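You operate a simulated robot arm through the tools that you are given. There is no shell and no other tool. Be economical: measure what you need, move in short steps, check, and stop when the job is done.

Carry out the task below with a simulated robot arm. There is one attempt and no reset: what you move stays moved.

TASK
Top up the small water tank to its line from the tall blue cup.
Fine: close the tank valve first, open it again after the pour; cup back on the small round mat, lid down. Set down upright: tall blue cup. Where these are worked on the way, their far stop is far enough and under half their travel is too little: tank valve.

The check looks at the end state, three seconds after you hand in, the way a careful person would. Anything else that was tipped, shoved, dropped, spilled or broken makes it a failure. A push-on lid holds only when it is set on centred and level and pressed home; a screw cap is set on level and turned clockwise until tight.

THE ROBOT
A 7-joint arm with a two-finger parallel gripper, fixed in place. Base frame: the origin is at the foot of the arm, x ahead of it, y to its left, z up. Lengths are in cm, angles in degrees, forces in N, time in s.
Its first joint turns from -166.0 to 166.0 degrees. Payload 3.43 kg.
The TCP is the grasp point between the finger pads, 3.4 cm short of the fingertips. In the tool frame z runs along the fingers and y along their closing line. The gripper opens to 12.8 cm. The fingers are 2.4 cm wide and 1.2 cm thick; the gripper's body (4.8 by 13 cm) begins 9.6 cm behind the TCP.
Orientation is that of the tool frame in the base frame, as a unit quaternion [x, y, z, w]. With the fingers straight down and closing along the base's y, the tool's x points along the base's -x, its y along +y and its z along -z.

THE INTERFACE
- The arm moves only by the tool drive_tool. Its argument "plan" is a list of rows, each a list of 7 numbers: the shift along the base's x, y, z in cm, then the turn, a rotation vector about the base's x, y, z in degrees, then the finger opening in cm, from 0 to 12.8. In form: [[dx, dy, dz, wx, wy, wz, jaw], ...]. A call has 1 to 20 rows; each row shifts and turns the commanded pose from where the row before left it. A row lasts 0.2 s, in which the tool goes at most 5 cm and 8.6 degrees; a call with a longer step from one row to the next is refused whole, and so is a gripper value outside its range. A pose out of reach is approached as far as the arm can. The call stops where the force on the tool passes 90 N (or 10 N more than at its start, if that is more) or the arm is blocked; 0.2 s more then pass. The fingers move at their own pace (about 15.3 cm/s each) and stop on an object; they squeeze with about 36 N. The grip force told is the motor's: it shows also when the fingers shut on nothing. Time passes only in rows, and 0.2 s behind the last, so rows that do not move let the fingers close. It gives the time, the measured TCP pose, the force on the tool (base axes), the opening and the grip force at its end, in the units of the frame above (readings bear some noise), with the torque about the TCP (base axes, N m) and any sound that the robot's microphone picked up.
- Cameras (640 x 400 px; columns grow to the right, rows downward): "scene" is fixed at [21.84, 49.05, 154.89]; the picture's right is [-0.58, -0.82, 0.00], its down [-0.50, 0.36, -0.79] and it looks along [0.64, -0.45, -0.62] (base axes); focal length 367 px, centre (320, 200). "wrist" rides on the gripper at [7.6, -1.1, -16] in the tool frame; the picture's right is [0.15, 0.99, 0.00], its down [-0.88, 0.13, -0.46] and it looks along [-0.45, 0.07, 0.89] (tool axes); focal length 234 px, centre (320, 200). There is no depth. A picture from a camera that has moved, and an enlarged one, comes with that camera's place and axes in the base frame and with its lens. The place of the scene camera against the robot may be out by one fixed shift of up to 1.2 cm in any direction.
- capture(camera): a new picture of that camera. The clock stands still meanwhile.
- enlarge(camera, box): a new picture of the part [left, top, right, bottom] of that camera's present view, enlarged. The clock stands still meanwhile.
- sign_off(): hands the job in; it is judged then, once.

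Go step by step. Nothing tells you positions but the pictures and the camera data: compare them with the known pose of the tool, close in by small moves and look again before you grip or let go. The budget is 120 turns and 64 pictures, counting those below and the enlarged ones. Unless the task says otherwise, let go and move clear before handing in, and close with one line.

The tools are called by a JSON object that holds its "method" and its "body". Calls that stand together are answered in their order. drive_tool: Moves the arm, as the interface text tells. Its arguments: {"type":"object","properties":{"plan":{"type":"array","items":{"type":"array","items":{"type":"number"}}}},"required":["plan"]} The other tools are called the same way: capture (camera) takes a picture; enlarge (camera, box) takes an enlarged picture of a part of a camera's view; sign_off () hands the job in.

At the start:

```text
clock: 0.0
tcp_pos: [48.33, 29.76, 132.92]
ee_rot: [0.0, 1.0, 0.0, -0.001]
force: [-1.0, -0.1, -0.4]
torque: [-0.01, 0.02, -0.04]
grip_width: 12.79
finger_force: 0.0
```

scene: 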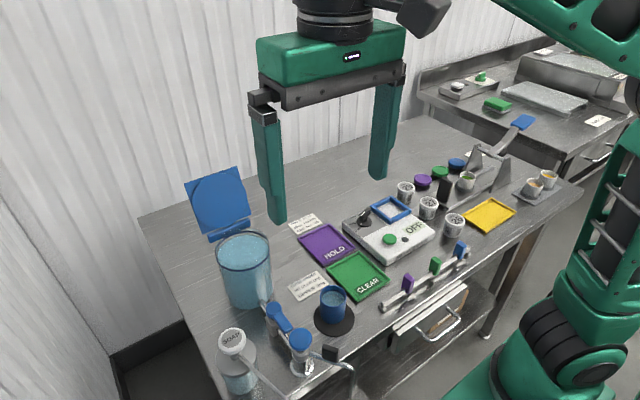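
wrist: 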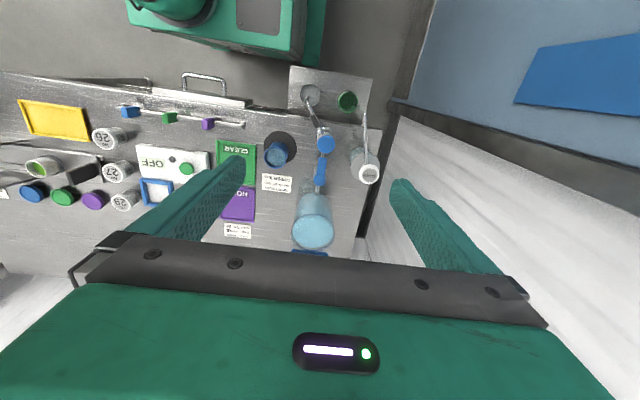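

I see a bench with a large blue transparent tank with an open hinged blue lid, a blue cup on a round dark mat, and valve levers at the front of the tank. I'll look closer before moving.

{"method": "enlarge", "body": {"camera": "scene", "box": [170, 150, 370, 275]}}

{"method": "enlarge", "body": {"camera": "scene", "box": [200, 270, 400, 395]}}

{"method": "enlarge", "body": {"camera": "wrist", "box": [220, 60, 420, 260]}}

```text
3.20 times, centred on (270, 212) of scene
camera zoom: at [21.84, 49.05, 154.89], right [-0.58, -0.82, 0.0], down [-0.5, 0.36, -0.79], along [0.64, -0.45, -0.62], focal length 1176 px, centre (480, 160)
```

zoom: 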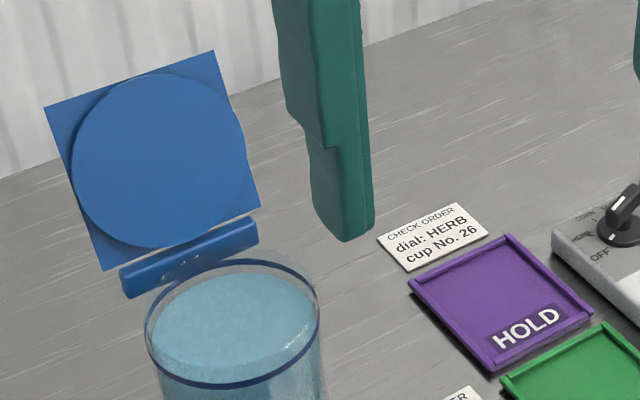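

```text
3.20 times, centred on (300, 332) of scene
camera zoom: at [21.84, 49.05, 154.89], right [-0.58, -0.82, 0.0], down [-0.5, 0.36, -0.79], along [0.64, -0.45, -0.62], focal length 1176 px, centre (384, -224)
```

zoom: 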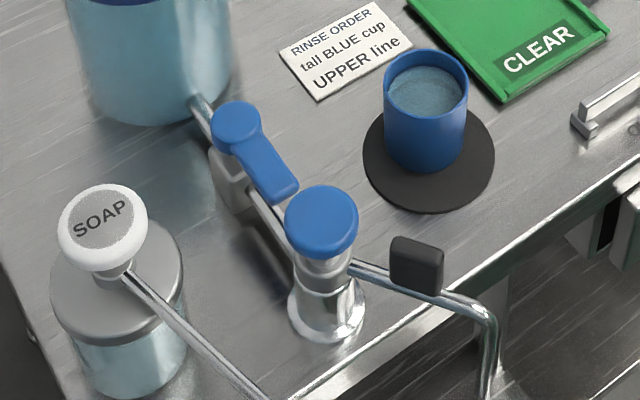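

```text
2.00 times, centred on (320, 160) of wrist
camera zoom: at [40.84, 28.75, 149.02], right [-0.15, 0.99, 0.0], down [0.88, 0.13, 0.45], along [0.45, 0.07, -0.89], focal length 468 px, centre (320, 280)
```

zoom: 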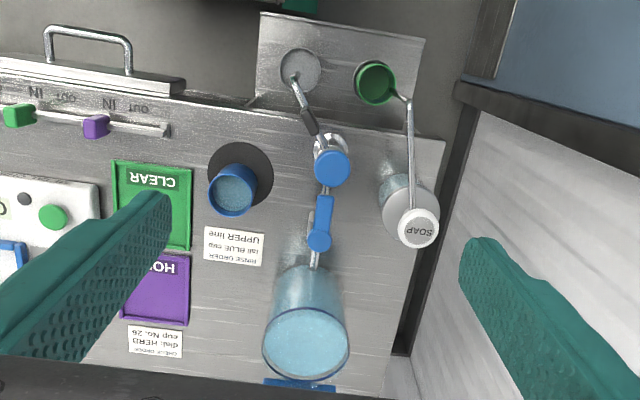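

{"method": "drive_tool", "body": {"plan": [[0, 0, -4, 0, 0, 0, 12.8], [0, 0, -4, 0, 0, 0, 12.8], [0, 0, -4, 0, 0, 0, 12.8], [0, 0, -4, 0, 0, 0, 12.8], [0, 0, -4, 0, 0, 0, 12.8], [0, 0, 0, 0, 0, 0, 12.8]]}}

{"method": "capture", "body": {"camera": "wrist"}}

{"method": "enlarge", "body": {"camera": "scene", "box": [200, 220, 300, 340]}}

```text
clock: 1.4
tcp_pos: [46.66, 29.86, 113.32]
ee_rot: [-0.001, 1.0, 0.001, 0.006]
force: [0.4, 0.4, -0.1]
torque: [-0.01, 0.01, 0.03]
grip_width: 12.79
finger_force: 0.1
```

```text
58 pictures are left
camera wrist: at [38.86, 28.72, 129.43], right [-0.15, 0.99, 0.0], down [0.88, 0.13, 0.47], along [0.46, 0.07, -0.88], focal length 234 px, centre (320, 200)
```

wrist: 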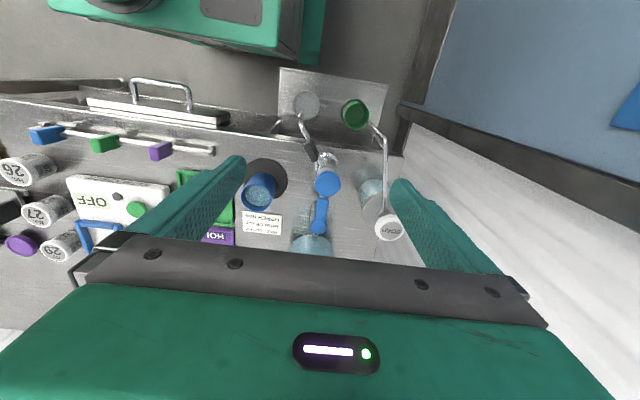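

```text
3.33 times, centred on (250, 280) of scene
camera zoom: at [21.84, 49.05, 154.89], right [-0.58, -0.82, 0.0], down [-0.5, 0.36, -0.79], along [0.64, -0.45, -0.62], focal length 1225 px, centre (553, -67)
```

zoom: 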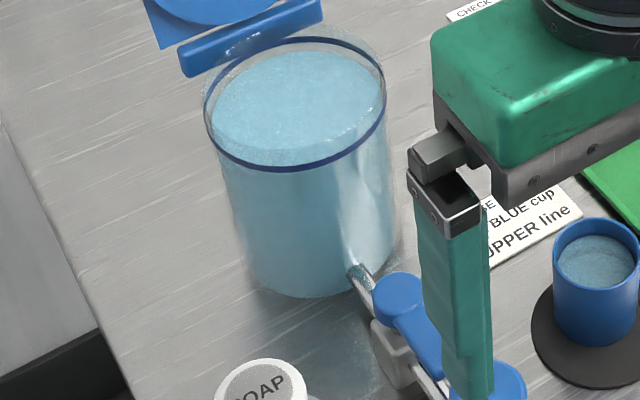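

{"method": "enlarge", "body": {"camera": "wrist", "box": [230, 130, 400, 260]}}

```text
3.08 times, centred on (315, 195) of wrist
camera zoom: at [38.86, 28.72, 129.43], right [-0.15, 0.99, 0.0], down [0.88, 0.13, 0.47], along [0.46, 0.07, -0.88], focal length 720 px, centre (335, 215)
```

zoom: 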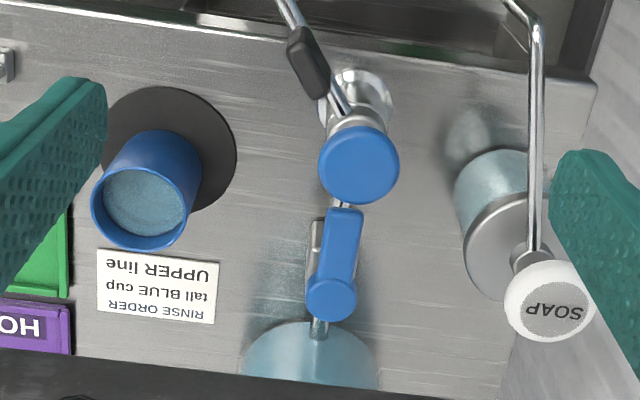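

{"method": "drive_tool", "body": {"plan": [[4, 0.5, -2, 0, 0, 0, 6], [4, 0.5, -3, 0, 0, 0, 6], [4, 0.8, -3, 0, 0, 0, 6], [0.7, 0.7, -3, 0, 0, 0, 6], [0, 0, 0, 0, 0, 0, 6]]}}

{"method": "capture", "body": {"camera": "wrist"}}

{"method": "enlarge", "body": {"camera": "scene", "box": [200, 220, 360, 380]}}

```text
refused: row 2 steps farther than a row can; nothing moved
```

```text
55 pictures are left
camera wrist: at [38.86, 28.72, 129.43], right [-0.15, 0.99, 0.0], down [0.88, 0.13, 0.47], along [0.46, 0.07, -0.88], focal length 234 px, centre (320, 200)
```

wrist: 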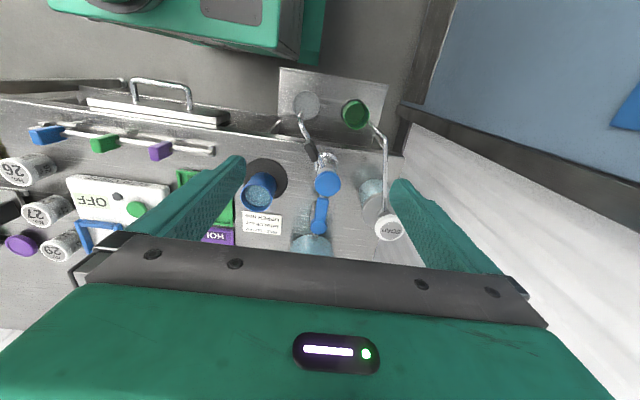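

```text
2.50 times, centred on (280, 300) of scene
camera zoom: at [21.84, 49.05, 154.89], right [-0.58, -0.82, 0.0], down [-0.5, 0.36, -0.79], along [0.64, -0.45, -0.62], focal length 918 px, centre (420, -50)
```

zoom: 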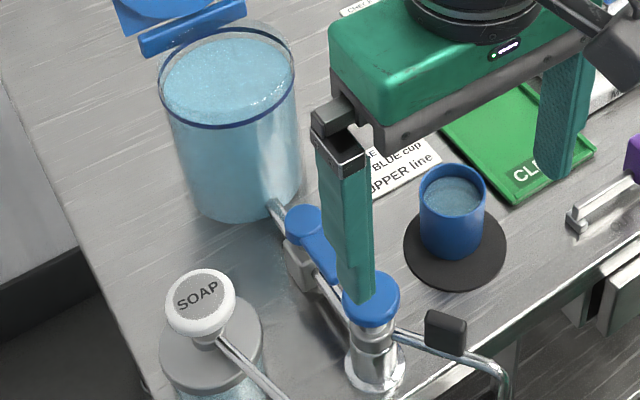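

I've the lever at about (64, 32.4, 91), running toward the robot. Moving above its handle in smaller steps.

{"method": "drive_tool", "body": {"plan": [[3.5, 0.5, -2, 0, 0, 0, 6], [3.5, 0.7, -2, 0, 0, 0, 6], [3.5, 0.7, -2, 0, 0, 0, 6], [2.0, 0.7, -3, 0, 0, 0, 6], [0, 0, -1, 0, 0, 0, 6], [0, 0, 0, 0, 0, 0, 6]]}}

{"method": "capture", "body": {"camera": "wrist"}}

{"method": "enlarge", "body": {"camera": "scene", "box": [200, 220, 360, 380]}}

```text
clock: 2.8
tcp_pos: [59.27, 32.4, 103.55]
ee_rot: [0.0, 1.0, -0.001, 0.006]
force: [-0.7, 0.2, 0.3]
torque: [0.0, -0.01, 0.02]
grip_width: 6.02
finger_force: 0.0
```

```text
53 pictures are left
camera wrist: at [51.42, 31.29, 119.5], right [-0.15, 0.99, 0.0], down [0.87, 0.13, 0.47], along [0.46, 0.07, -0.88], focal length 234 px, centre (320, 200)
```

wrist: 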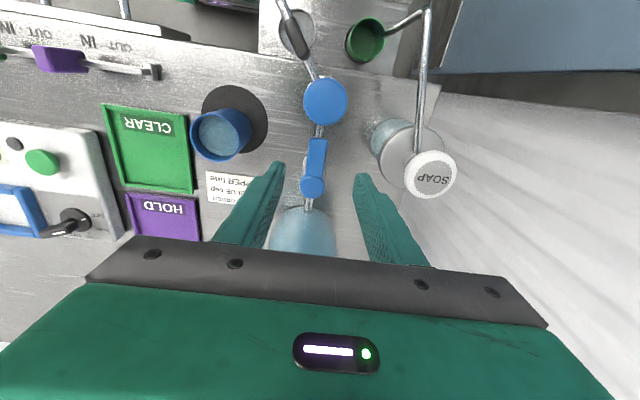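

```text
2.50 times, centred on (280, 300) of scene
camera zoom: at [21.84, 49.05, 154.89], right [-0.58, -0.82, 0.0], down [-0.5, 0.36, -0.79], along [0.64, -0.45, -0.62], focal length 918 px, centre (420, -50)
```

zoom: 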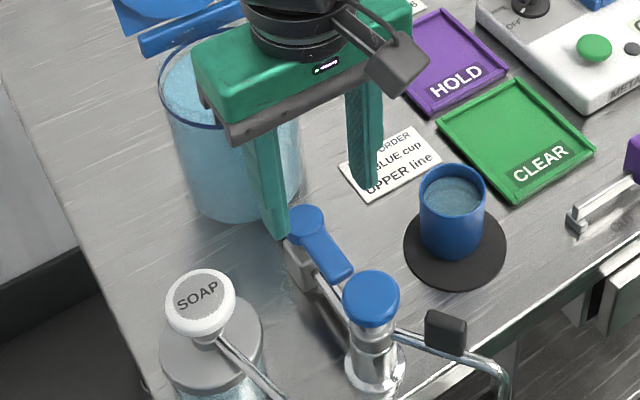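

{"method": "drive_tool", "body": {"plan": [[0.7, -0.2, -4, 0, 0, 0, 5], [0.3, 0, -4, 0, 0, 0, 5], [0, 0, -3, 0, 0, 0, 5], [0, 0, -1, 0, 0, 0, 5], [0, 0, 0, 0, 0, 0, 5]]}}

{"method": "enlarge", "body": {"camera": "wrist", "box": [220, 40, 420, 220]}}

{"method": "enlarge", "body": {"camera": "scene", "box": [200, 250, 340, 360]}}

```text
clock: 4.0
tcp_pos: [60.11, 32.22, 91.57]
ee_rot: [0.0, 1.0, 0.0, 0.005]
force: [0.9, 0.4, 0.7]
torque: [0.0, 0.0, -0.01]
grip_width: 5.01
finger_force: 0.1
```

```text
2.22 times, centred on (320, 130) of wrist
camera zoom: at [52.32, 31.16, 107.48], right [-0.15, 0.99, 0.0], down [0.87, 0.13, 0.47], along [0.46, 0.07, -0.88], focal length 520 px, centre (320, 356)
```

zoom: 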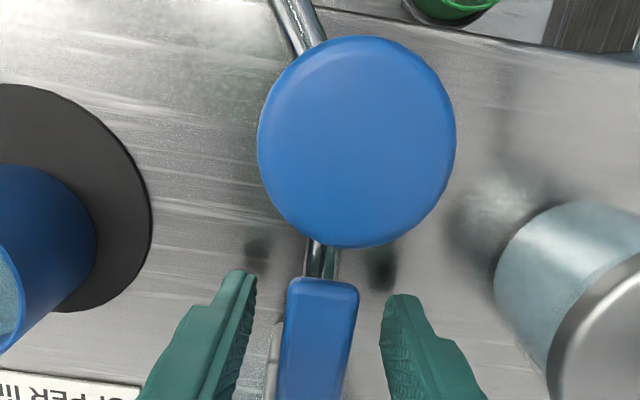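

```text
3.64 times, centred on (270, 305) of scene
camera zoom: at [21.84, 49.05, 154.89], right [-0.58, -0.82, 0.0], down [-0.5, 0.36, -0.79], along [0.64, -0.45, -0.62], focal length 1336 px, centre (502, -182)
```

zoom: 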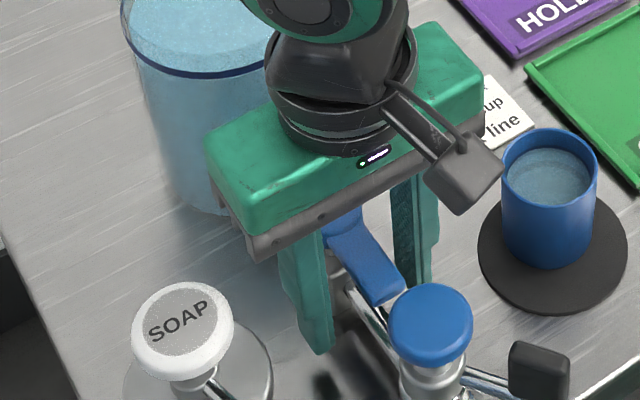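

{"method": "drive_tool", "body": {"plan": [[0, 0, 0, 0, 0, 0, 3], [0, 0, 0, 0, 0, 0, 1.5], [0, 0, 0, 0, 0, 0, 1.5]]}}

```text
clock: 4.8
tcp_pos: [60.09, 31.98, 91.48]
ee_rot: [0.001, 1.0, -0.001, 0.005]
force: [-3.0, -22.9, 1.3]
torque: [0.24, -0.24, 0.34]
grip_width: 2.18
finger_force: 45.2
```

{"method": "drive_tool", "body": {"plan": [[0.04, -0.57, 0, 0, 0, 7.5, 1.5], [0.11, -0.56, 0, 0, 0, 7.5, 1.5], [0.18, -0.55, 0, 0, 0, 7.5, 1.5]]}}

```text
clock: 5.8
tcp_pos: [58.86, 31.48, 92.52]
ee_rot: [-0.206, 0.978, 0.006, 0.012]
force: [-5.0, -9.0, 6.1]
torque: [-0.28, -0.06, -0.39]
grip_width: 2.9
finger_force: 12.6
stopped in row 3: the force on the tool passed its limit at 92 N (the readings are from after the stop); the commanded pose is now the measured one
```

The lever resisted that way and the fingers slipped. Looking at its state.

{"method": "enlarge", "body": {"camera": "wrist", "box": [220, 40, 420, 220]}}

{"method": "enlarge", "body": {"camera": "scene", "box": [200, 250, 340, 360]}}

```text
2.22 times, centred on (320, 130) of wrist
camera zoom: at [51.92, 27.07, 108.31], right [-0.53, 0.85, 0.0], down [0.74, 0.47, 0.48], along [0.4, 0.26, -0.88], focal length 520 px, centre (320, 356)
```

zoom: 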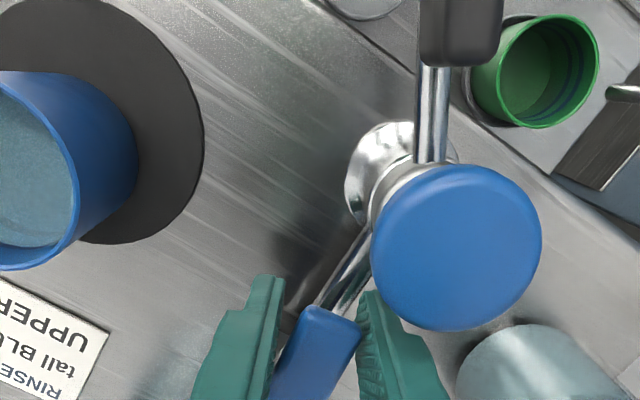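

```text
3.64 times, centred on (270, 305) of scene
camera zoom: at [21.84, 49.05, 154.89], right [-0.58, -0.82, 0.0], down [-0.5, 0.36, -0.79], along [0.64, -0.45, -0.62], focal length 1336 px, centre (502, -182)
```

zoom: 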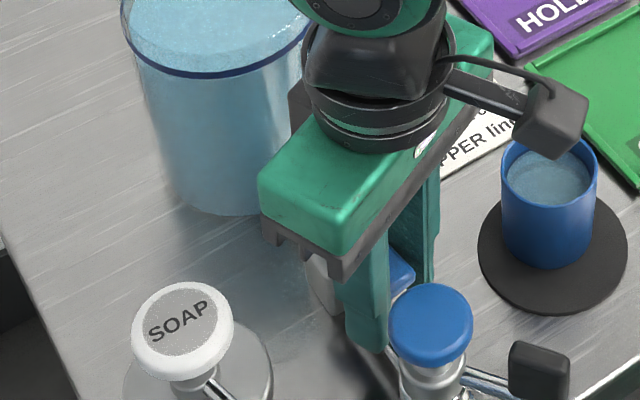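

The lever is still along the pipe, at its open stop, so it must turn the other way. I open, realign and try toward +y.

{"method": "drive_tool", "body": {"plan": [[0, 0, 0, 0, 0, 0, 5], [0, 0, 0, 0, 0, 0, 5], [0.4, 0.1, -0.3, 0, 0, -8, 5], [0.5, 0.1, -0.3, 0, 0, -8, 5], [0.6, 0.2, -0.3, 0, 0, -8, 5], [0, 0, 0, 0, 0, 0, 5], [0, 0, 0, 0, 0, 0, 1.5], [0, 0, 0, 0, 0, 0, 1.5]]}}

```text
clock: 7.6
tcp_pos: [60.41, 32.14, 91.52]
ee_rot: [0.0, 1.0, 0.006, 0.014]
force: [4.3, 17.0, -4.6]
torque: [-0.43, -0.35, 0.38]
grip_width: 2.2
finger_force: 45.4
```

{"method": "drive_tool", "body": {"plan": [[0.04, 0.54, 0, 0, 0, -7.5, 1.5], [0.11, 0.53, 0, 0, 0, -7.5, 1.5]]}}

```text
clock: 8.2
tcp_pos: [60.22, 32.06, 91.57]
ee_rot: [0.135, 0.991, -0.004, 0.011]
force: [-33.5, -76.3, 26.6]
torque: [1.13, 1.0, 2.67]
grip_width: 2.89
finger_force: 44.3
```

Blocked this way too – possibly my fingertips straddle the pipe below the lever. I release, realign, raise 2 cm and look.

{"method": "drive_tool", "body": {"plan": [[0, 0, 0, 0, 0, 7.5, 2.5], [0, -0.5, 0, 0, 0, 7.5, 5], [0, -0.5, 0, 0, 0, 0, 5], [0, 0, 1, 0, 0, 0, 5], [0, 0, 1, 0, 0, 0, 5], [0, 0, 0, 0, 0, 0, 5]]}}

{"method": "enlarge", "body": {"camera": "wrist", "box": [220, 40, 420, 220]}}

{"method": "enlarge", "body": {"camera": "scene", "box": [240, 280, 320, 360]}}

```text
clock: 9.6
tcp_pos: [60.53, 31.97, 93.53]
ee_rot: [0.002, 1.0, 0.004, 0.014]
force: [-1.1, -0.2, 0.3]
torque: [0.0, 0.02, -0.03]
grip_width: 5.01
finger_force: 0.1
```

```text
2.22 times, centred on (320, 130) of wrist
camera zoom: at [52.54, 30.74, 109.35], right [-0.14, 0.99, 0.0], down [0.87, 0.12, 0.48], along [0.48, 0.07, -0.88], focal length 520 px, centre (320, 356)
```

zoom: 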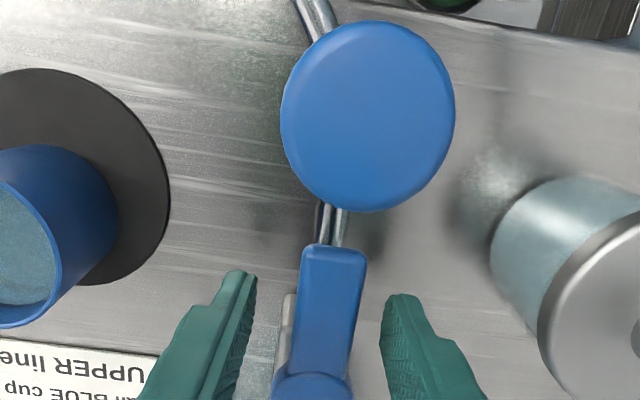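

```text
5.00 times, centred on (280, 320) of scene
camera zoom: at [21.84, 49.05, 154.89], right [-0.58, -0.82, 0.0], down [-0.5, 0.36, -0.79], along [0.64, -0.45, -0.62], focal length 1837 px, centre (520, -400)
```

zoom: 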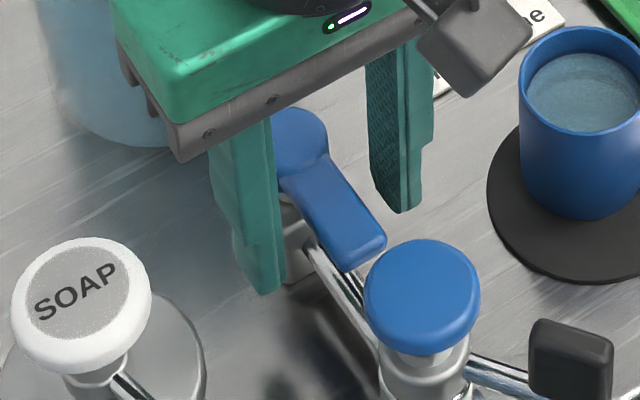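

The lever top is at z≈92.8, so the tips were indeed down at the pipe. Gripping again at this higher level, farther out, and testing toward −y.

{"method": "drive_tool", "body": {"plan": [[-1.0, 0.1, 0, 0, 0, 0, 5], [0, 0, 0, 0, 0, 0, 2.6], [0, 0, 0, 0, 0, 0, 2.6], [0.04, -0.57, 0, 0, 0, 7.5, 2.6], [0.11, -0.56, 0, 0, 0, 7.5, 2.6]]}}

```text
clock: 10.8
tcp_pos: [59.7, 30.82, 93.49]
ee_rot: [-0.13, 0.991, 0.006, 0.014]
force: [-0.5, 3.3, 1.2]
torque: [0.01, 0.04, 0.01]
grip_width: 2.69
finger_force: 1.2
```

{"method": "drive_tool", "body": {"plan": [[0.18, -0.53, 0, 0, 0, 7.5, 2.6], [0.25, -0.5, 0, 0, 0, 7.5, 2.6], [0.31, -0.47, 0, 0, 0, 7.5, 2.6], [0.37, -0.42, 0, 0, 0, 7.5, 2.6], [0.42, -0.37, 0, 0, 0, 7.5, 2.6], [0.47, -0.31, 0, 0, 0, 7.5, 2.6]]}}

{"method": "enlarge", "body": {"camera": "scene", "box": [220, 260, 340, 360]}}

```text
clock: 12.2
tcp_pos: [61.6, 28.26, 93.53]
ee_rot: [-0.5, 0.866, 0.011, 0.01]
force: [-2.0, 1.4, -0.8]
torque: [-0.01, -0.01, 0.03]
grip_width: 2.71
finger_force: 1.0
```

```text
4.00 times, centred on (280, 310) of scene
camera zoom: at [21.84, 49.05, 154.89], right [-0.58, -0.82, 0.0], down [-0.5, 0.36, -0.79], along [0.64, -0.45, -0.62], focal length 1470 px, centre (480, -240)
```

zoom: 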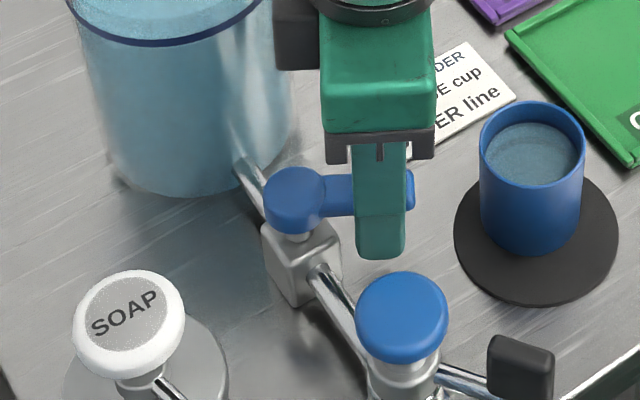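

It turns freely toward −y. Continuing to its far stop.

{"method": "drive_tool", "body": {"plan": [[0.5, -0.25, 0, 0, 0, 7.5, 2.6], [0.53, -0.18, 0, 0, 0, 7.5, 2.6], [0.55, -0.11, 0, 0, 0, 7.5, 2.6], [0.56, -0.04, 0, 0, 0, 7.5, 2.6], [0.4, 0, 0, 0, 0, 4, 2.6]]}}

{"method": "enlarge", "body": {"camera": "scene", "box": [220, 260, 340, 360]}}

```text
clock: 13.4
tcp_pos: [64.13, 27.78, 93.46]
ee_rot: [0.733, -0.68, -0.014, -0.007]
force: [-14.9, 5.3, -1.7]
torque: [0.05, 0.01, -0.29]
grip_width: 3.48
finger_force: 7.6
```

```text
4.00 times, centred on (280, 310) of scene
camera zoom: at [21.84, 49.05, 154.89], right [-0.58, -0.82, 0.0], down [-0.5, 0.36, -0.79], along [0.64, -0.45, -0.62], focal length 1470 px, centre (480, -240)
```

zoom: 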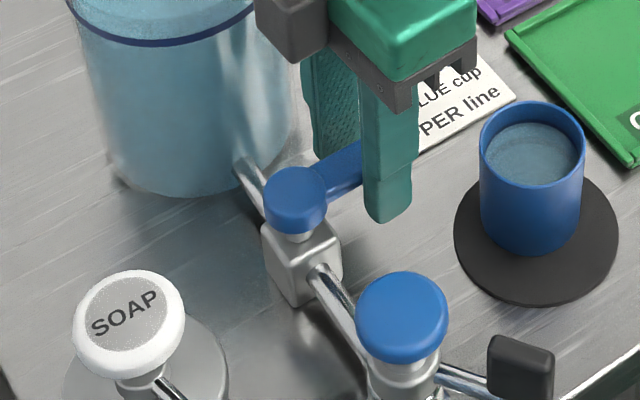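

Valve closed at its stop. I release, rise, straighten out, and then look at the tank.

{"method": "drive_tool", "body": {"plan": [[-0.3, 0, 0, 0, 0, 0, 5], [0, 0, 0, 0, 0, 0, 5], [0, 0, 4, 0, 0, 0, 5], [0, 0, 4.5, 0, 0, 0, 5], [-2, -1, 4, 0, 0, -8.5, 8], [-2, -1, 2, 0, 0, -8.5, 8], [-2, -1, 0, 0, 0, -8.5, 8], [-2, -1, 0, 0, 0, -8.5, 8], [-2, -1, 0, 0, 0, -8.5, 8], [-2, -1, 0, 0, 0, -8.5, 8], [0, 0, 0, 0, 0, -8.5, 8], [0, 0, 0, 0, 0, -8.5, 8], [0, 0, 0, 0, 0, -8.5, 8], [0, 0, 0, 0, 0, -8.5, 8], [0, 0, 0, 0, 0, -8.5, 8], [0, 0, 0, 0, 0, 0, 8]]}}

{"method": "capture", "body": {"camera": "scene"}}

{"method": "capture", "body": {"camera": "wrist"}}

```text
clock: 16.8
tcp_pos: [51.98, 21.66, 107.95]
ee_rot: [-0.003, 1.0, 0.005, 0.014]
force: [0.7, -0.1, 0.1]
torque: [-0.02, 0.01, -0.03]
grip_width: 7.97
finger_force: 0.1
```

```text
43 pictures are left
```

scene: 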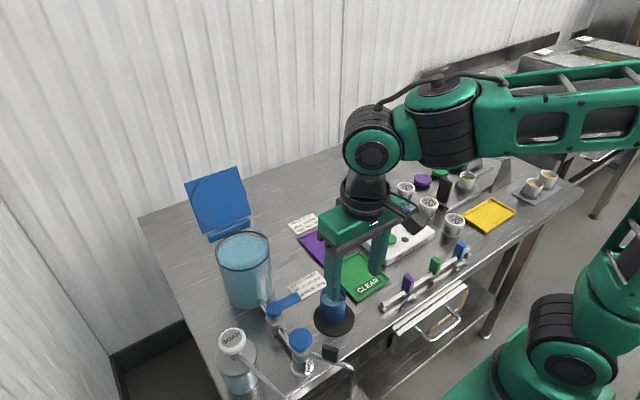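

```text
42 pictures are left
camera wrist: at [43.93, 20.45, 123.8], right [-0.15, 0.99, 0.0], down [0.87, 0.13, 0.48], along [0.48, 0.08, -0.88], focal length 234 px, centre (320, 200)
```

wrist: 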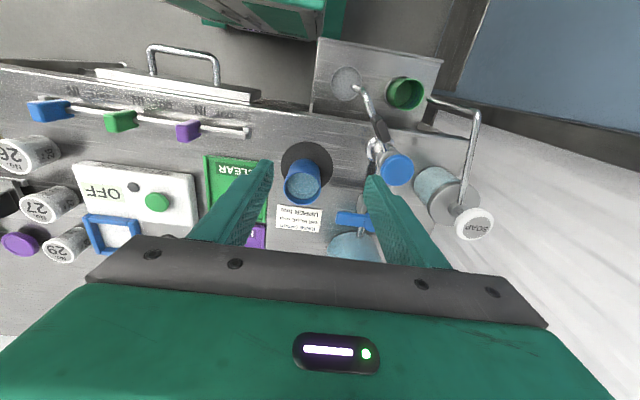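

Valve lever now lies across the pipe. Next I pitch the tool toward horizontal (pointing +x) above the cup at ≈(58.9, 20.4) so I can grip it from the side and pour by rolling.

{"method": "drive_tool", "body": {"plan": [[0.5, -0.2, 0, 0, -8, 0, 8], [1, -0.2, 0, 0, -8, 0, 8], [1, -0.2, 0, 0, -8, 0, 8], [1, -0.2, 0, 0, -8, 0, 8], [1, -0.2, 0, 0, -8, 0, 8], [1, -0.2, 0, 0, -8, 0, 8], [1, -0.1, 0, 0, -8, 0, 8], [0.4, 0, 0, 0, -8, 0, 8], [0, 0, 0, 0, 0, 0, 8]]}}

{"method": "capture", "body": {"camera": "scene"}}

{"method": "capture", "body": {"camera": "wrist"}}

```text
clock: 18.8
tcp_pos: [58.85, 20.34, 108.05]
ee_rot: [-0.005, 0.84, 0.003, 0.542]
force: [0.0, 0.3, 0.2]
torque: [0.01, 0.02, 0.02]
grip_width: 7.99
finger_force: 0.0
```

```text
41 pictures are left
```

scene: 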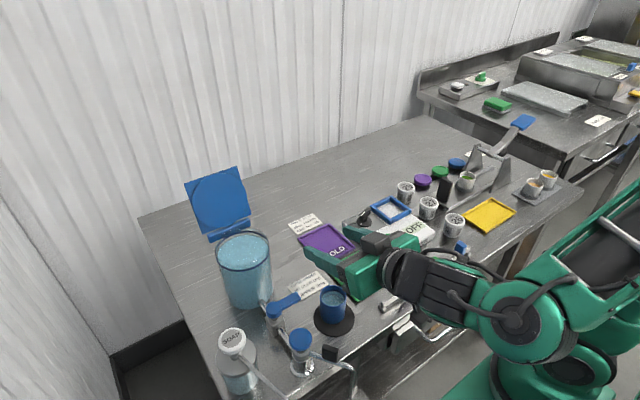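

```text
40 pictures are left
camera wrist: at [41.18, 19.13, 107.74], right [-0.07, 0.99, -0.13], down [-0.05, 0.13, 0.99], along [1.0, 0.08, 0.04], focal length 234 px, centre (320, 200)
```

wrist: 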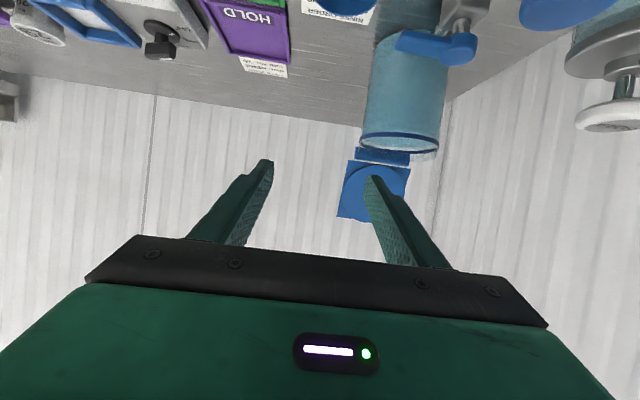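

{"method": "enlarge", "body": {"camera": "wrist", "box": [320, 20, 480, 180]}}

{"method": "drive_tool", "body": {"plan": [[0, 0, -3, 0, 0, 0, 8], [0, 0, -3, 0, 0, 0, 8], [0, 0, -3, 0, 0, 0, 8], [0, 0, -2, 0, 0, 0, 8], [0, 0, 0, 0, 0, 0, 8]]}}

{"method": "enlarge", "body": {"camera": "scene", "box": [240, 200, 480, 380]}}

{"method": "capture", "body": {"camera": "wrist"}}

```text
2.50 times, centred on (400, 100) of wrist
camera zoom: at [41.18, 19.13, 107.74], right [-0.07, 0.99, -0.13], down [-0.05, 0.13, 0.99], along [1.0, 0.08, 0.04], focal length 585 px, centre (120, 450)
```

zoom: 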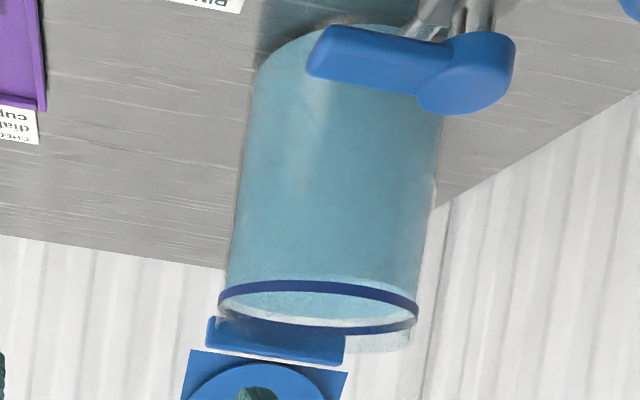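

```text
clock: 20.0
tcp_pos: [59.07, 20.44, 104.25]
ee_rot: [-0.004, 0.843, 0.003, 0.539]
force: [-0.3, 0.1, 0.6]
torque: [0.01, 0.01, 0.02]
grip_width: 7.98
finger_force: 0.0
out of reach, approached as far as the arm can: row 2, 3, 4
```

```text
2.22 times, centred on (360, 290) of scene
camera zoom: at [21.84, 49.05, 154.89], right [-0.58, -0.82, 0.0], down [-0.5, 0.36, -0.79], along [0.64, -0.45, -0.62], focal length 816 px, centre (231, 0)
```

zoom: 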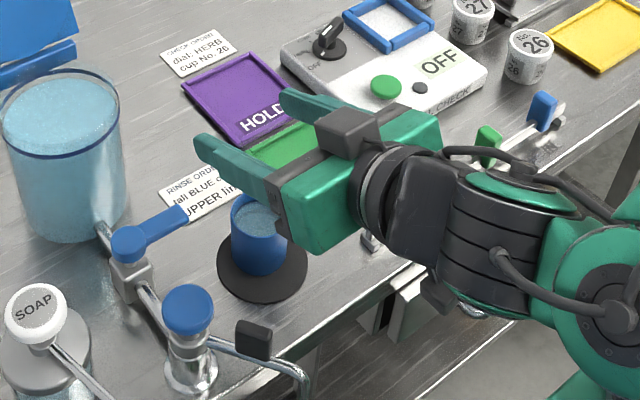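

```text
37 pictures are left
camera wrist: at [41.33, 19.22, 104.09], right [-0.07, 0.99, -0.13], down [-0.05, 0.13, 0.99], along [1.0, 0.08, 0.04], focal length 234 px, centre (320, 200)
```

wrist: 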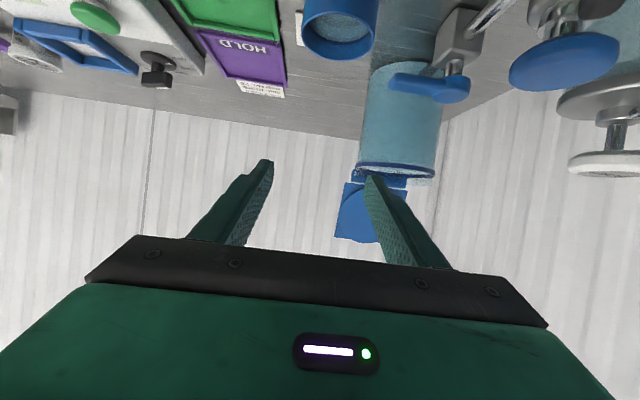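

At this low angle, pointing +x is too close to the base. I'll instead point the tool along +y (coming from the right side of the cup), which keeps the wrist in reach, and pour toward +x.

{"method": "drive_tool", "body": {"plan": [[0, 0, 2, 0, 0, 0, 8], [0, 0, 2, 0, 0, 8, 8], [0, 0, 1, 0, 0, 8, 8], [0, 0, 0, 0, 0, 8, 8], [0, 0, 0, 0, 0, 8, 8], [0, 0, 0, 0, 0, 8, 8], [0, 0, 0, 0, 0, 8, 8], [0, 0, 0, 0, 0, 0, 8]]}}

{"method": "capture", "body": {"camera": "scene"}}

```text
clock: 21.8
tcp_pos: [60.46, 20.83, 110.77]
ee_rot: [-0.301, 0.788, 0.222, 0.489]
force: [-0.1, 0.7, -0.5]
torque: [0.0, 0.01, 0.04]
grip_width: 8.02
finger_force: 0.0
out of reach, approached as far as the arm can: row 3, 4, 5, 6
```

```text
36 pictures are left
```

scene: 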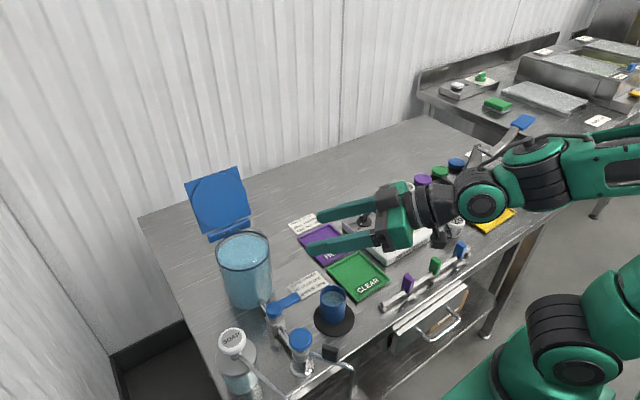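

{"method": "drive_tool", "body": {"plan": [[0, 0, 0, 0, 0, 8, 8], [0, 0, 0, 0, 0, 8, 8], [0, 0, 0, 0, 0, 8, 8], [0, 0, 0, 0, 0, 8, 8], [0, 0, 0, 0, 0, 8, 8], [0, 0, 0, 0, 0, 8, 8], [0, 0, 0, 0, 0, 0, 8]]}}

{"method": "capture", "body": {"camera": "scene"}}

```text
clock: 23.4
tcp_pos: [60.38, 20.8, 110.81]
ee_rot: [-0.596, 0.597, 0.402, 0.356]
force: [0.1, 0.5, -0.1]
torque: [-0.03, -0.02, 0.03]
grip_width: 8.02
finger_force: 0.1
```

```text
35 pictures are left
```

scene: 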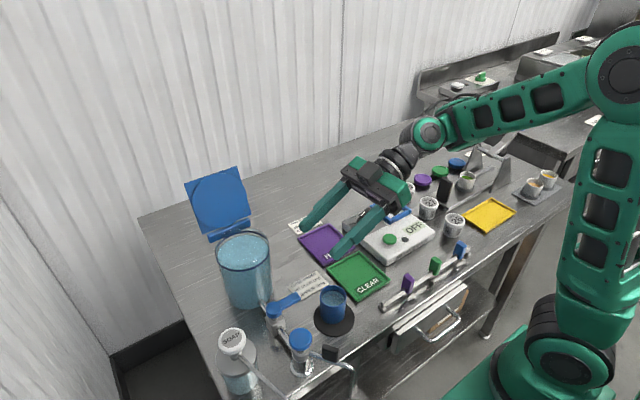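

{"method": "drive_tool", "body": {"plan": [[-0.7, -0.2, -1, -5, -1.6, -1, 8], [-0.7, -0.2, -2, -5, -1.6, -1, 8], [0, 0, -3, 0, 0, 0, 8], [0, 0, -3, 0, 0, 0, 8], [0, 0, 0, 0, 0, 0, 8]]}}

{"method": "capture", "body": {"camera": "wrist"}}

{"method": "enlarge", "body": {"camera": "scene", "box": [260, 180, 480, 350]}}

```text
clock: 24.6
tcp_pos: [58.98, 20.46, 101.79]
ee_rot: [-0.625, 0.63, 0.326, 0.326]
force: [0.6, -0.3, -0.3]
torque: [-0.01, -0.01, 0.01]
grip_width: 7.99
finger_force: 0.1
```

```text
34 pictures are left
camera wrist: at [59.99, 3.12, 104.8], right [-0.99, -0.08, -0.12], down [-0.13, 0.13, 0.98], along [-0.06, 0.99, -0.14], focal length 234 px, centre (320, 200)
```

wrist: 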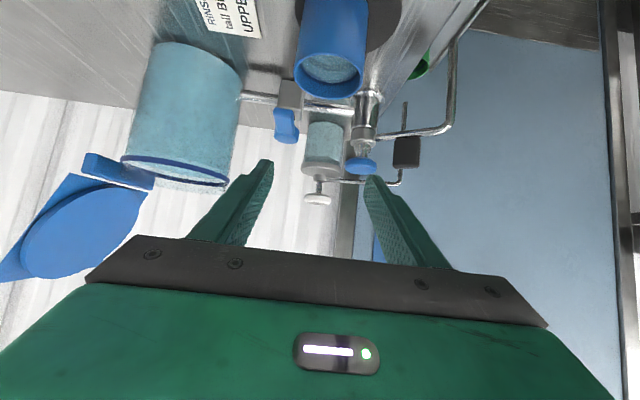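

```text
2.35 times, centred on (370, 265) of scene
camera zoom: at [21.84, 49.05, 154.89], right [-0.58, -0.82, 0.0], down [-0.5, 0.36, -0.79], along [0.64, -0.45, -0.62], focal length 864 px, centre (202, 47)
```

zoom: 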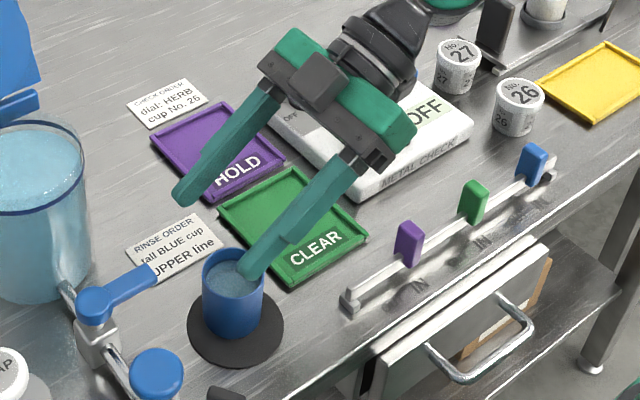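

Tool is level across the closing line, pitch 35°. Cup centre ≈(59.3, 20.7), rim z≈92.5. Descending around it.

{"method": "drive_tool", "body": {"plan": [[0.3, 0.2, -2, 0, 0, 0, 8.6], [0, 0, -2, 0, 0, 0, 8.6], [0, 0, -2, 0, 0, 0, 8.6], [0, 0, -1.5, 0, 0, 0, 8.6], [0, 0, 0, 0, 0, 0, 8.6]]}}

{"method": "capture", "body": {"camera": "wrist"}}

{"method": "enlarge", "body": {"camera": "scene", "box": [260, 200, 420, 350]}}

```text
clock: 25.8
tcp_pos: [59.3, 20.67, 94.16]
ee_rot: [-0.625, 0.63, 0.325, 0.326]
force: [0.8, -0.3, 0.3]
torque: [0.02, -0.02, 0.02]
grip_width: 8.6
finger_force: 0.1
```

```text
32 pictures are left
camera wrist: at [60.31, 3.32, 97.31], right [-0.99, -0.08, -0.12], down [-0.13, 0.13, 0.98], along [-0.06, 0.99, -0.14], focal length 234 px, centre (320, 200)
```

wrist: 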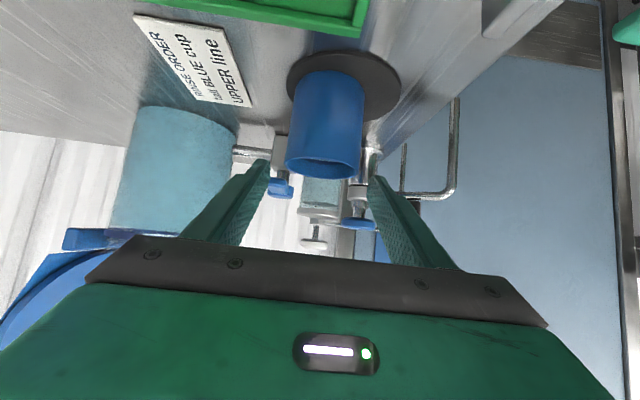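

```text
2.67 times, centred on (340, 275) of scene
camera zoom: at [21.84, 49.05, 154.89], right [-0.58, -0.82, 0.0], down [-0.5, 0.36, -0.79], along [0.64, -0.45, -0.62], focal length 980 px, centre (267, 0)
```

zoom: 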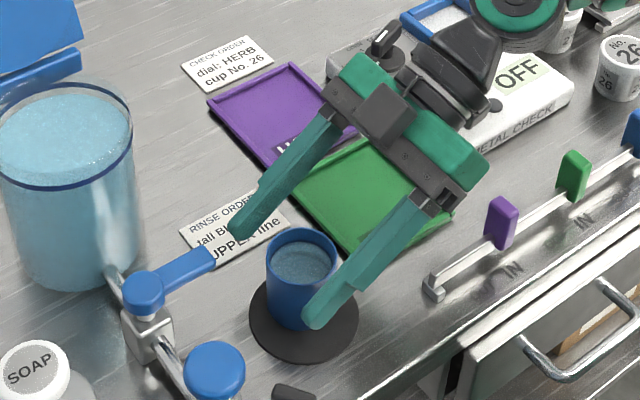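

{"method": "drive_tool", "body": {"plan": [[0, 0, -1.5, 0, 0, 0, 8.6], [0, 0, -1.5, 0, 0, 0, 8.6], [0, 0, -1.2, 0, 0, 0, 8.6], [0, 0, -0.6, 0, 0, 0, 8.6], [0, 0, 0, 0, 0, 0, 8.6]]}}

{"method": "capture", "body": {"camera": "wrist"}}

{"method": "enlarge", "body": {"camera": "scene", "box": [260, 200, 420, 350]}}

```text
clock: 27.0
tcp_pos: [59.34, 20.67, 89.55]
ee_rot: [-0.625, 0.63, 0.326, 0.326]
force: [-0.4, 0.4, -0.5]
torque: [0.0, 0.0, -0.02]
grip_width: 8.59
finger_force: 0.1
```

```text
30 pictures are left
camera wrist: at [60.27, 3.37, 92.51], right [-0.99, -0.08, -0.12], down [-0.13, 0.13, 0.98], along [-0.06, 0.99, -0.14], focal length 234 px, centre (320, 200)
```

wrist: 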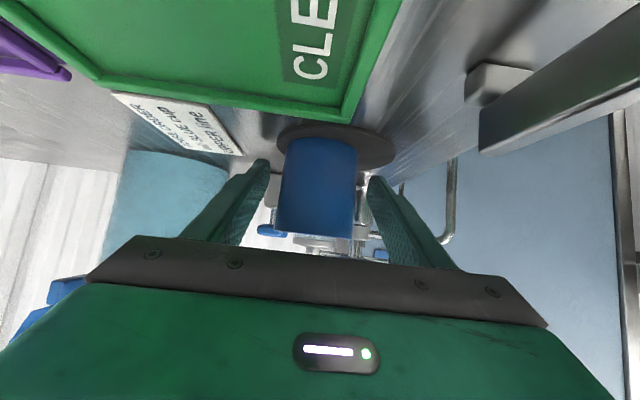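

```text
2.67 times, centred on (340, 275) of scene
camera zoom: at [21.84, 49.05, 154.89], right [-0.58, -0.82, 0.0], down [-0.5, 0.36, -0.79], along [0.64, -0.45, -0.62], focal length 980 px, centre (267, 0)
```

zoom: 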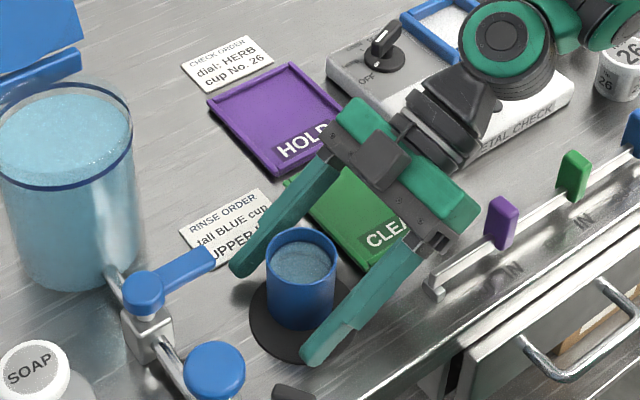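

Fingers straddle the cup. Closing.

{"method": "drive_tool", "body": {"plan": [[0, 0, 0, 0, 0, 0, 7], [0, 0, 0, 0, 0, 0, 6], [0, 0, 0, 0, 0, 0, 5], [0, 0, 0, 0, 0, 0, 5], [0, 0, 0, 0, 0, 0, 5]]}}

```text
clock: 28.2
tcp_pos: [59.34, 20.82, 89.41]
ee_rot: [-0.626, 0.63, 0.325, 0.326]
force: [3.8, 0.8, 5.8]
torque: [-0.02, -0.13, 0.04]
grip_width: 5.38
finger_force: 36.5
```

{"method": "drive_tool", "body": {"plan": [[0, 0, 0.6, 0, 0, 0, 5], [0, 0, 1.2, 0, 0, 0, 5], [0, 0, 1.5, 0, 0, 0, 5], [0, 0, 1.5, 0, 0, 0, 5], [0, 0, 1, 0, 0, 0, 5], [0, 0, 0, 0, 0, 0, 5]]}}

{"method": "enlarge", "body": {"camera": "scene", "box": [260, 200, 420, 350]}}

```text
clock: 29.6
tcp_pos: [59.3, 20.86, 95.31]
ee_rot: [-0.625, 0.631, 0.325, 0.327]
force: [0.6, -0.9, -1.4]
torque: [0.04, 0.02, 0.0]
grip_width: 5.38
finger_force: 36.2
```

```text
2.67 times, centred on (340, 275) of scene
camera zoom: at [21.84, 49.05, 154.89], right [-0.58, -0.82, 0.0], down [-0.5, 0.36, -0.79], along [0.64, -0.45, -0.62], focal length 980 px, centre (267, 0)
```

zoom: 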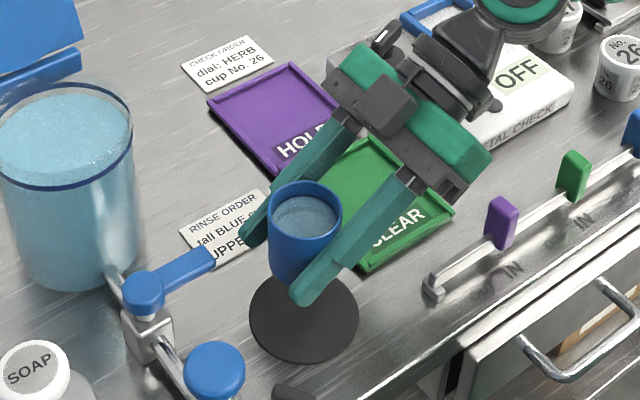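

Cup lifted cleanly. Tank axis estimated ≈(76, 32.5), line z≈99.4, rim ≈100.4. Raising and moving gently to the pour position on the −x side of the tank.

{"method": "drive_tool", "body": {"plan": [[0, 0, 1, 0, 0, 0, 5], [0, 0, 2, 0, 0, 0, 5], [0, 0, 2, 0, 0, 0, 5], [0, 0, 2, 0, 0, 0, 5], [0, 0, 2, 0, 0, 0, 5], [0.5, 0.7, 1.3, 0, 0, 0, 5], [1, 1.2, 0.7, 0, 0, 0, 5], [1.2, 1.4, 0, 0, 0, 0, 5], [1.2, 1.4, 0, 0, 0, 0, 5], [1.2, 1.4, 0, 0, 0, 0, 5], [1.2, 1.4, 0, 0, 0, 0, 5], [1.2, 1.4, 0, 0, 0, 0, 5], [0.8, 1.2, 0, 0, 0, 0, 5], [0.4, 0.9, 0, 0, 0, 0, 5], [0.2, 0.5, 0, 0, 0, 0, 5], [0, 0, 0, 0, 0, 0, 5]]}}

{"method": "capture", "body": {"camera": "wrist"}}

{"method": "capture", "body": {"camera": "scene"}}

```text
clock: 33.0
tcp_pos: [68.23, 32.22, 106.34]
ee_rot: [-0.625, 0.63, 0.325, 0.326]
force: [0.0, 0.5, -1.4]
torque: [0.02, 0.0, -0.03]
grip_width: 5.37
finger_force: 35.8
```

```text
27 pictures are left
camera wrist: at [69.22, 14.83, 109.32], right [-0.99, -0.08, -0.12], down [-0.13, 0.13, 0.98], along [-0.06, 0.99, -0.14], focal length 234 px, centre (320, 200)
```

wrist: 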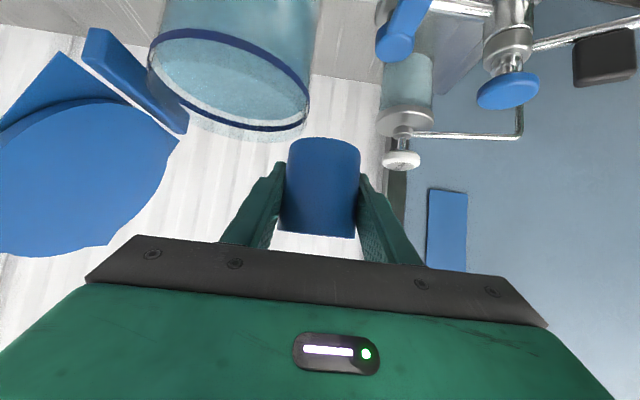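

```text
26 pictures are left
```

scene: 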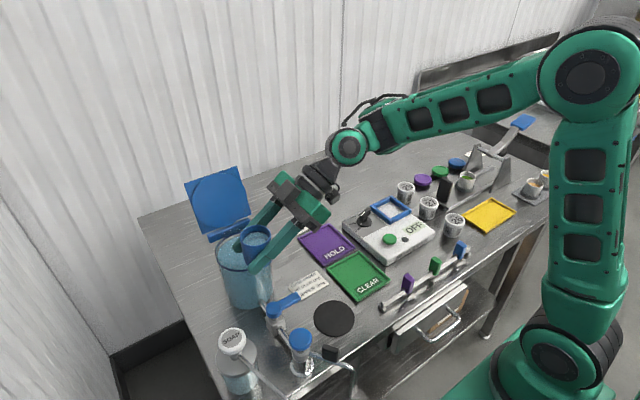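

{"method": "enlarge", "body": {"camera": "wrist", "box": [130, 10, 330, 150]}}

```text
2.86 times, centred on (230, 80) of wrist
camera zoom: at [69.22, 14.83, 109.32], right [-0.99, -0.08, -0.12], down [-0.13, 0.13, 0.98], along [-0.06, 0.99, -0.14], focal length 669 px, centre (577, 543)
```

zoom: 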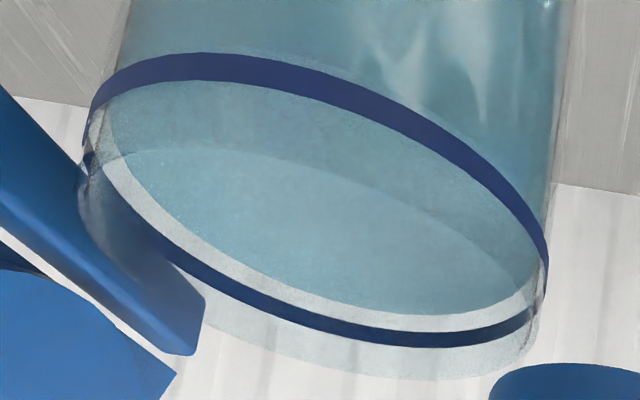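

Water is a bit under the line ring. I shift slightly and begin tilting toward +x, in stages.

{"method": "drive_tool", "body": {"plan": [[0.4, -0.2, 0.5, 0, 0, 0, 5], [0.4, -0.2, 0.5, 0, 0, 0, 5], [0, 0, 0, 0, 6, 0, 5], [0, 0, 0, 0, 6, 0, 5], [0, 0, 0, 0, 6, 0, 5], [0, 0, 0, 0, 6, 0, 5], [0, 0, 0, 0, 5, 0, 5], [0, 0, 0, 0, 5, 0, 5], [0, 0, 0, 0, 0, 0, 5]]}}

{"method": "capture", "body": {"camera": "scene"}}

{"method": "capture", "body": {"camera": "wrist"}}

```text
clock: 35.0
tcp_pos: [69.02, 31.78, 107.15]
ee_rot: [-0.502, 0.699, 0.494, 0.127]
force: [0.6, -0.2, -1.8]
torque: [-0.02, 0.0, 0.04]
grip_width: 5.38
finger_force: 35.7
```

```text
24 pictures are left
```

scene: 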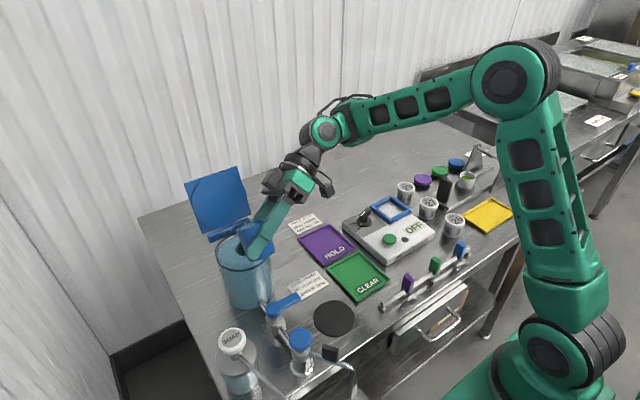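

```text
23 pictures are left
camera wrist: at [71.51, 14.45, 109.26], right [-0.89, -0.08, 0.46], down [0.44, 0.13, 0.89], along [-0.13, 0.99, -0.08], focal length 234 px, centre (320, 200)
```

wrist: 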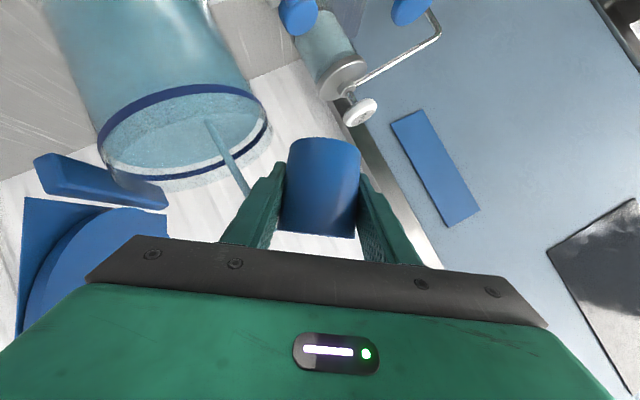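

The stream is landing inside the tank. I hold this tilt, then check the level.

{"method": "drive_tool", "body": {"plan": [[0, 0, 0, 0, 0, 0, 5], [0, 0, 0, 0, 0, 0, 5], [0, 0, 0, 0, 0, 0, 5], [0, 0, 0, 0, 0, 0, 5]]}}

{"method": "enlarge", "body": {"camera": "wrist", "box": [80, 60, 300, 214]}}

```text
clock: 36.0
tcp_pos: [69.12, 31.87, 107.22]
ee_rot: [-0.502, 0.698, 0.494, 0.128]
force: [-0.9, 1.2, -1.0]
torque: [0.01, -0.01, -0.02]
grip_width: 5.35
finger_force: 36.2
```

```text
2.60 times, centred on (190, 137) of wrist
camera zoom: at [71.51, 14.46, 109.25], right [-0.89, -0.08, 0.46], down [0.44, 0.13, 0.89], along [-0.13, 0.99, -0.08], focal length 608 px, centre (658, 364)
```

zoom: 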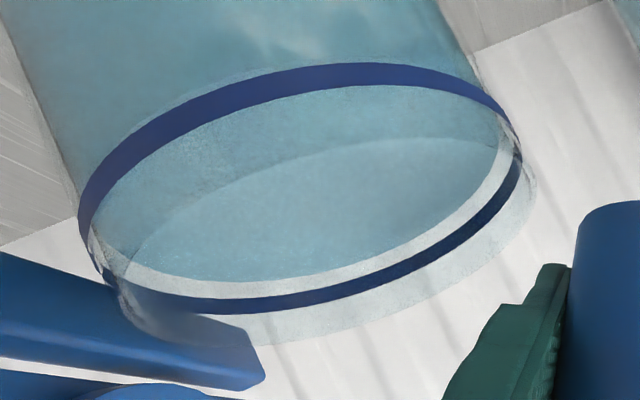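

{"method": "drive_tool", "body": {"plan": [[0, 0, 0, 0, 4, 0, 5], [0, 0, 0, 0, 4, 0, 5], [0, 0, 0, 0, 4, 0, 5], [0, 0, 0, 0, 0, 0, 5], [0, 0, 0, 0, 0, 0, 5], [0, 0, 0, 0, 0, 0, 5], [0, 0, 0, 0, 0, 0, 5], [0, 0, 0, 0, 0, 0, 5]]}}

{"method": "enlarge", "body": {"camera": "wrist", "box": [80, 60, 300, 214]}}

```text
clock: 37.8
tcp_pos: [69.09, 31.73, 107.31]
ee_rot: [-0.448, 0.708, 0.544, 0.054]
force: [0.9, -0.4, -0.8]
torque: [0.03, -0.04, 0.0]
grip_width: 5.38
finger_force: 36.0
```

```text
2.60 times, centred on (190, 137) of wrist
camera zoom: at [71.84, 14.47, 108.7], right [-0.77, -0.08, 0.63], down [0.62, 0.13, 0.77], along [-0.14, 0.99, -0.06], focal length 608 px, centre (658, 364)
```

zoom: 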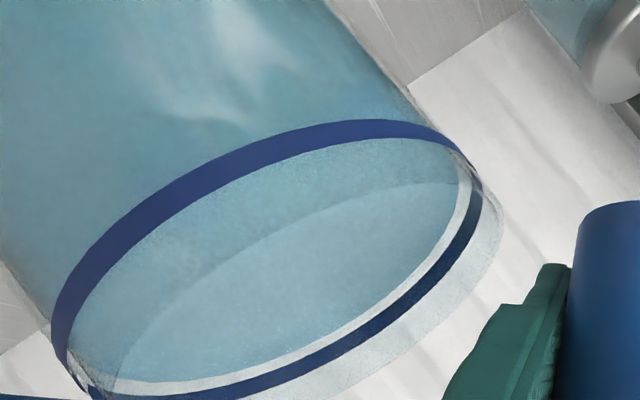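

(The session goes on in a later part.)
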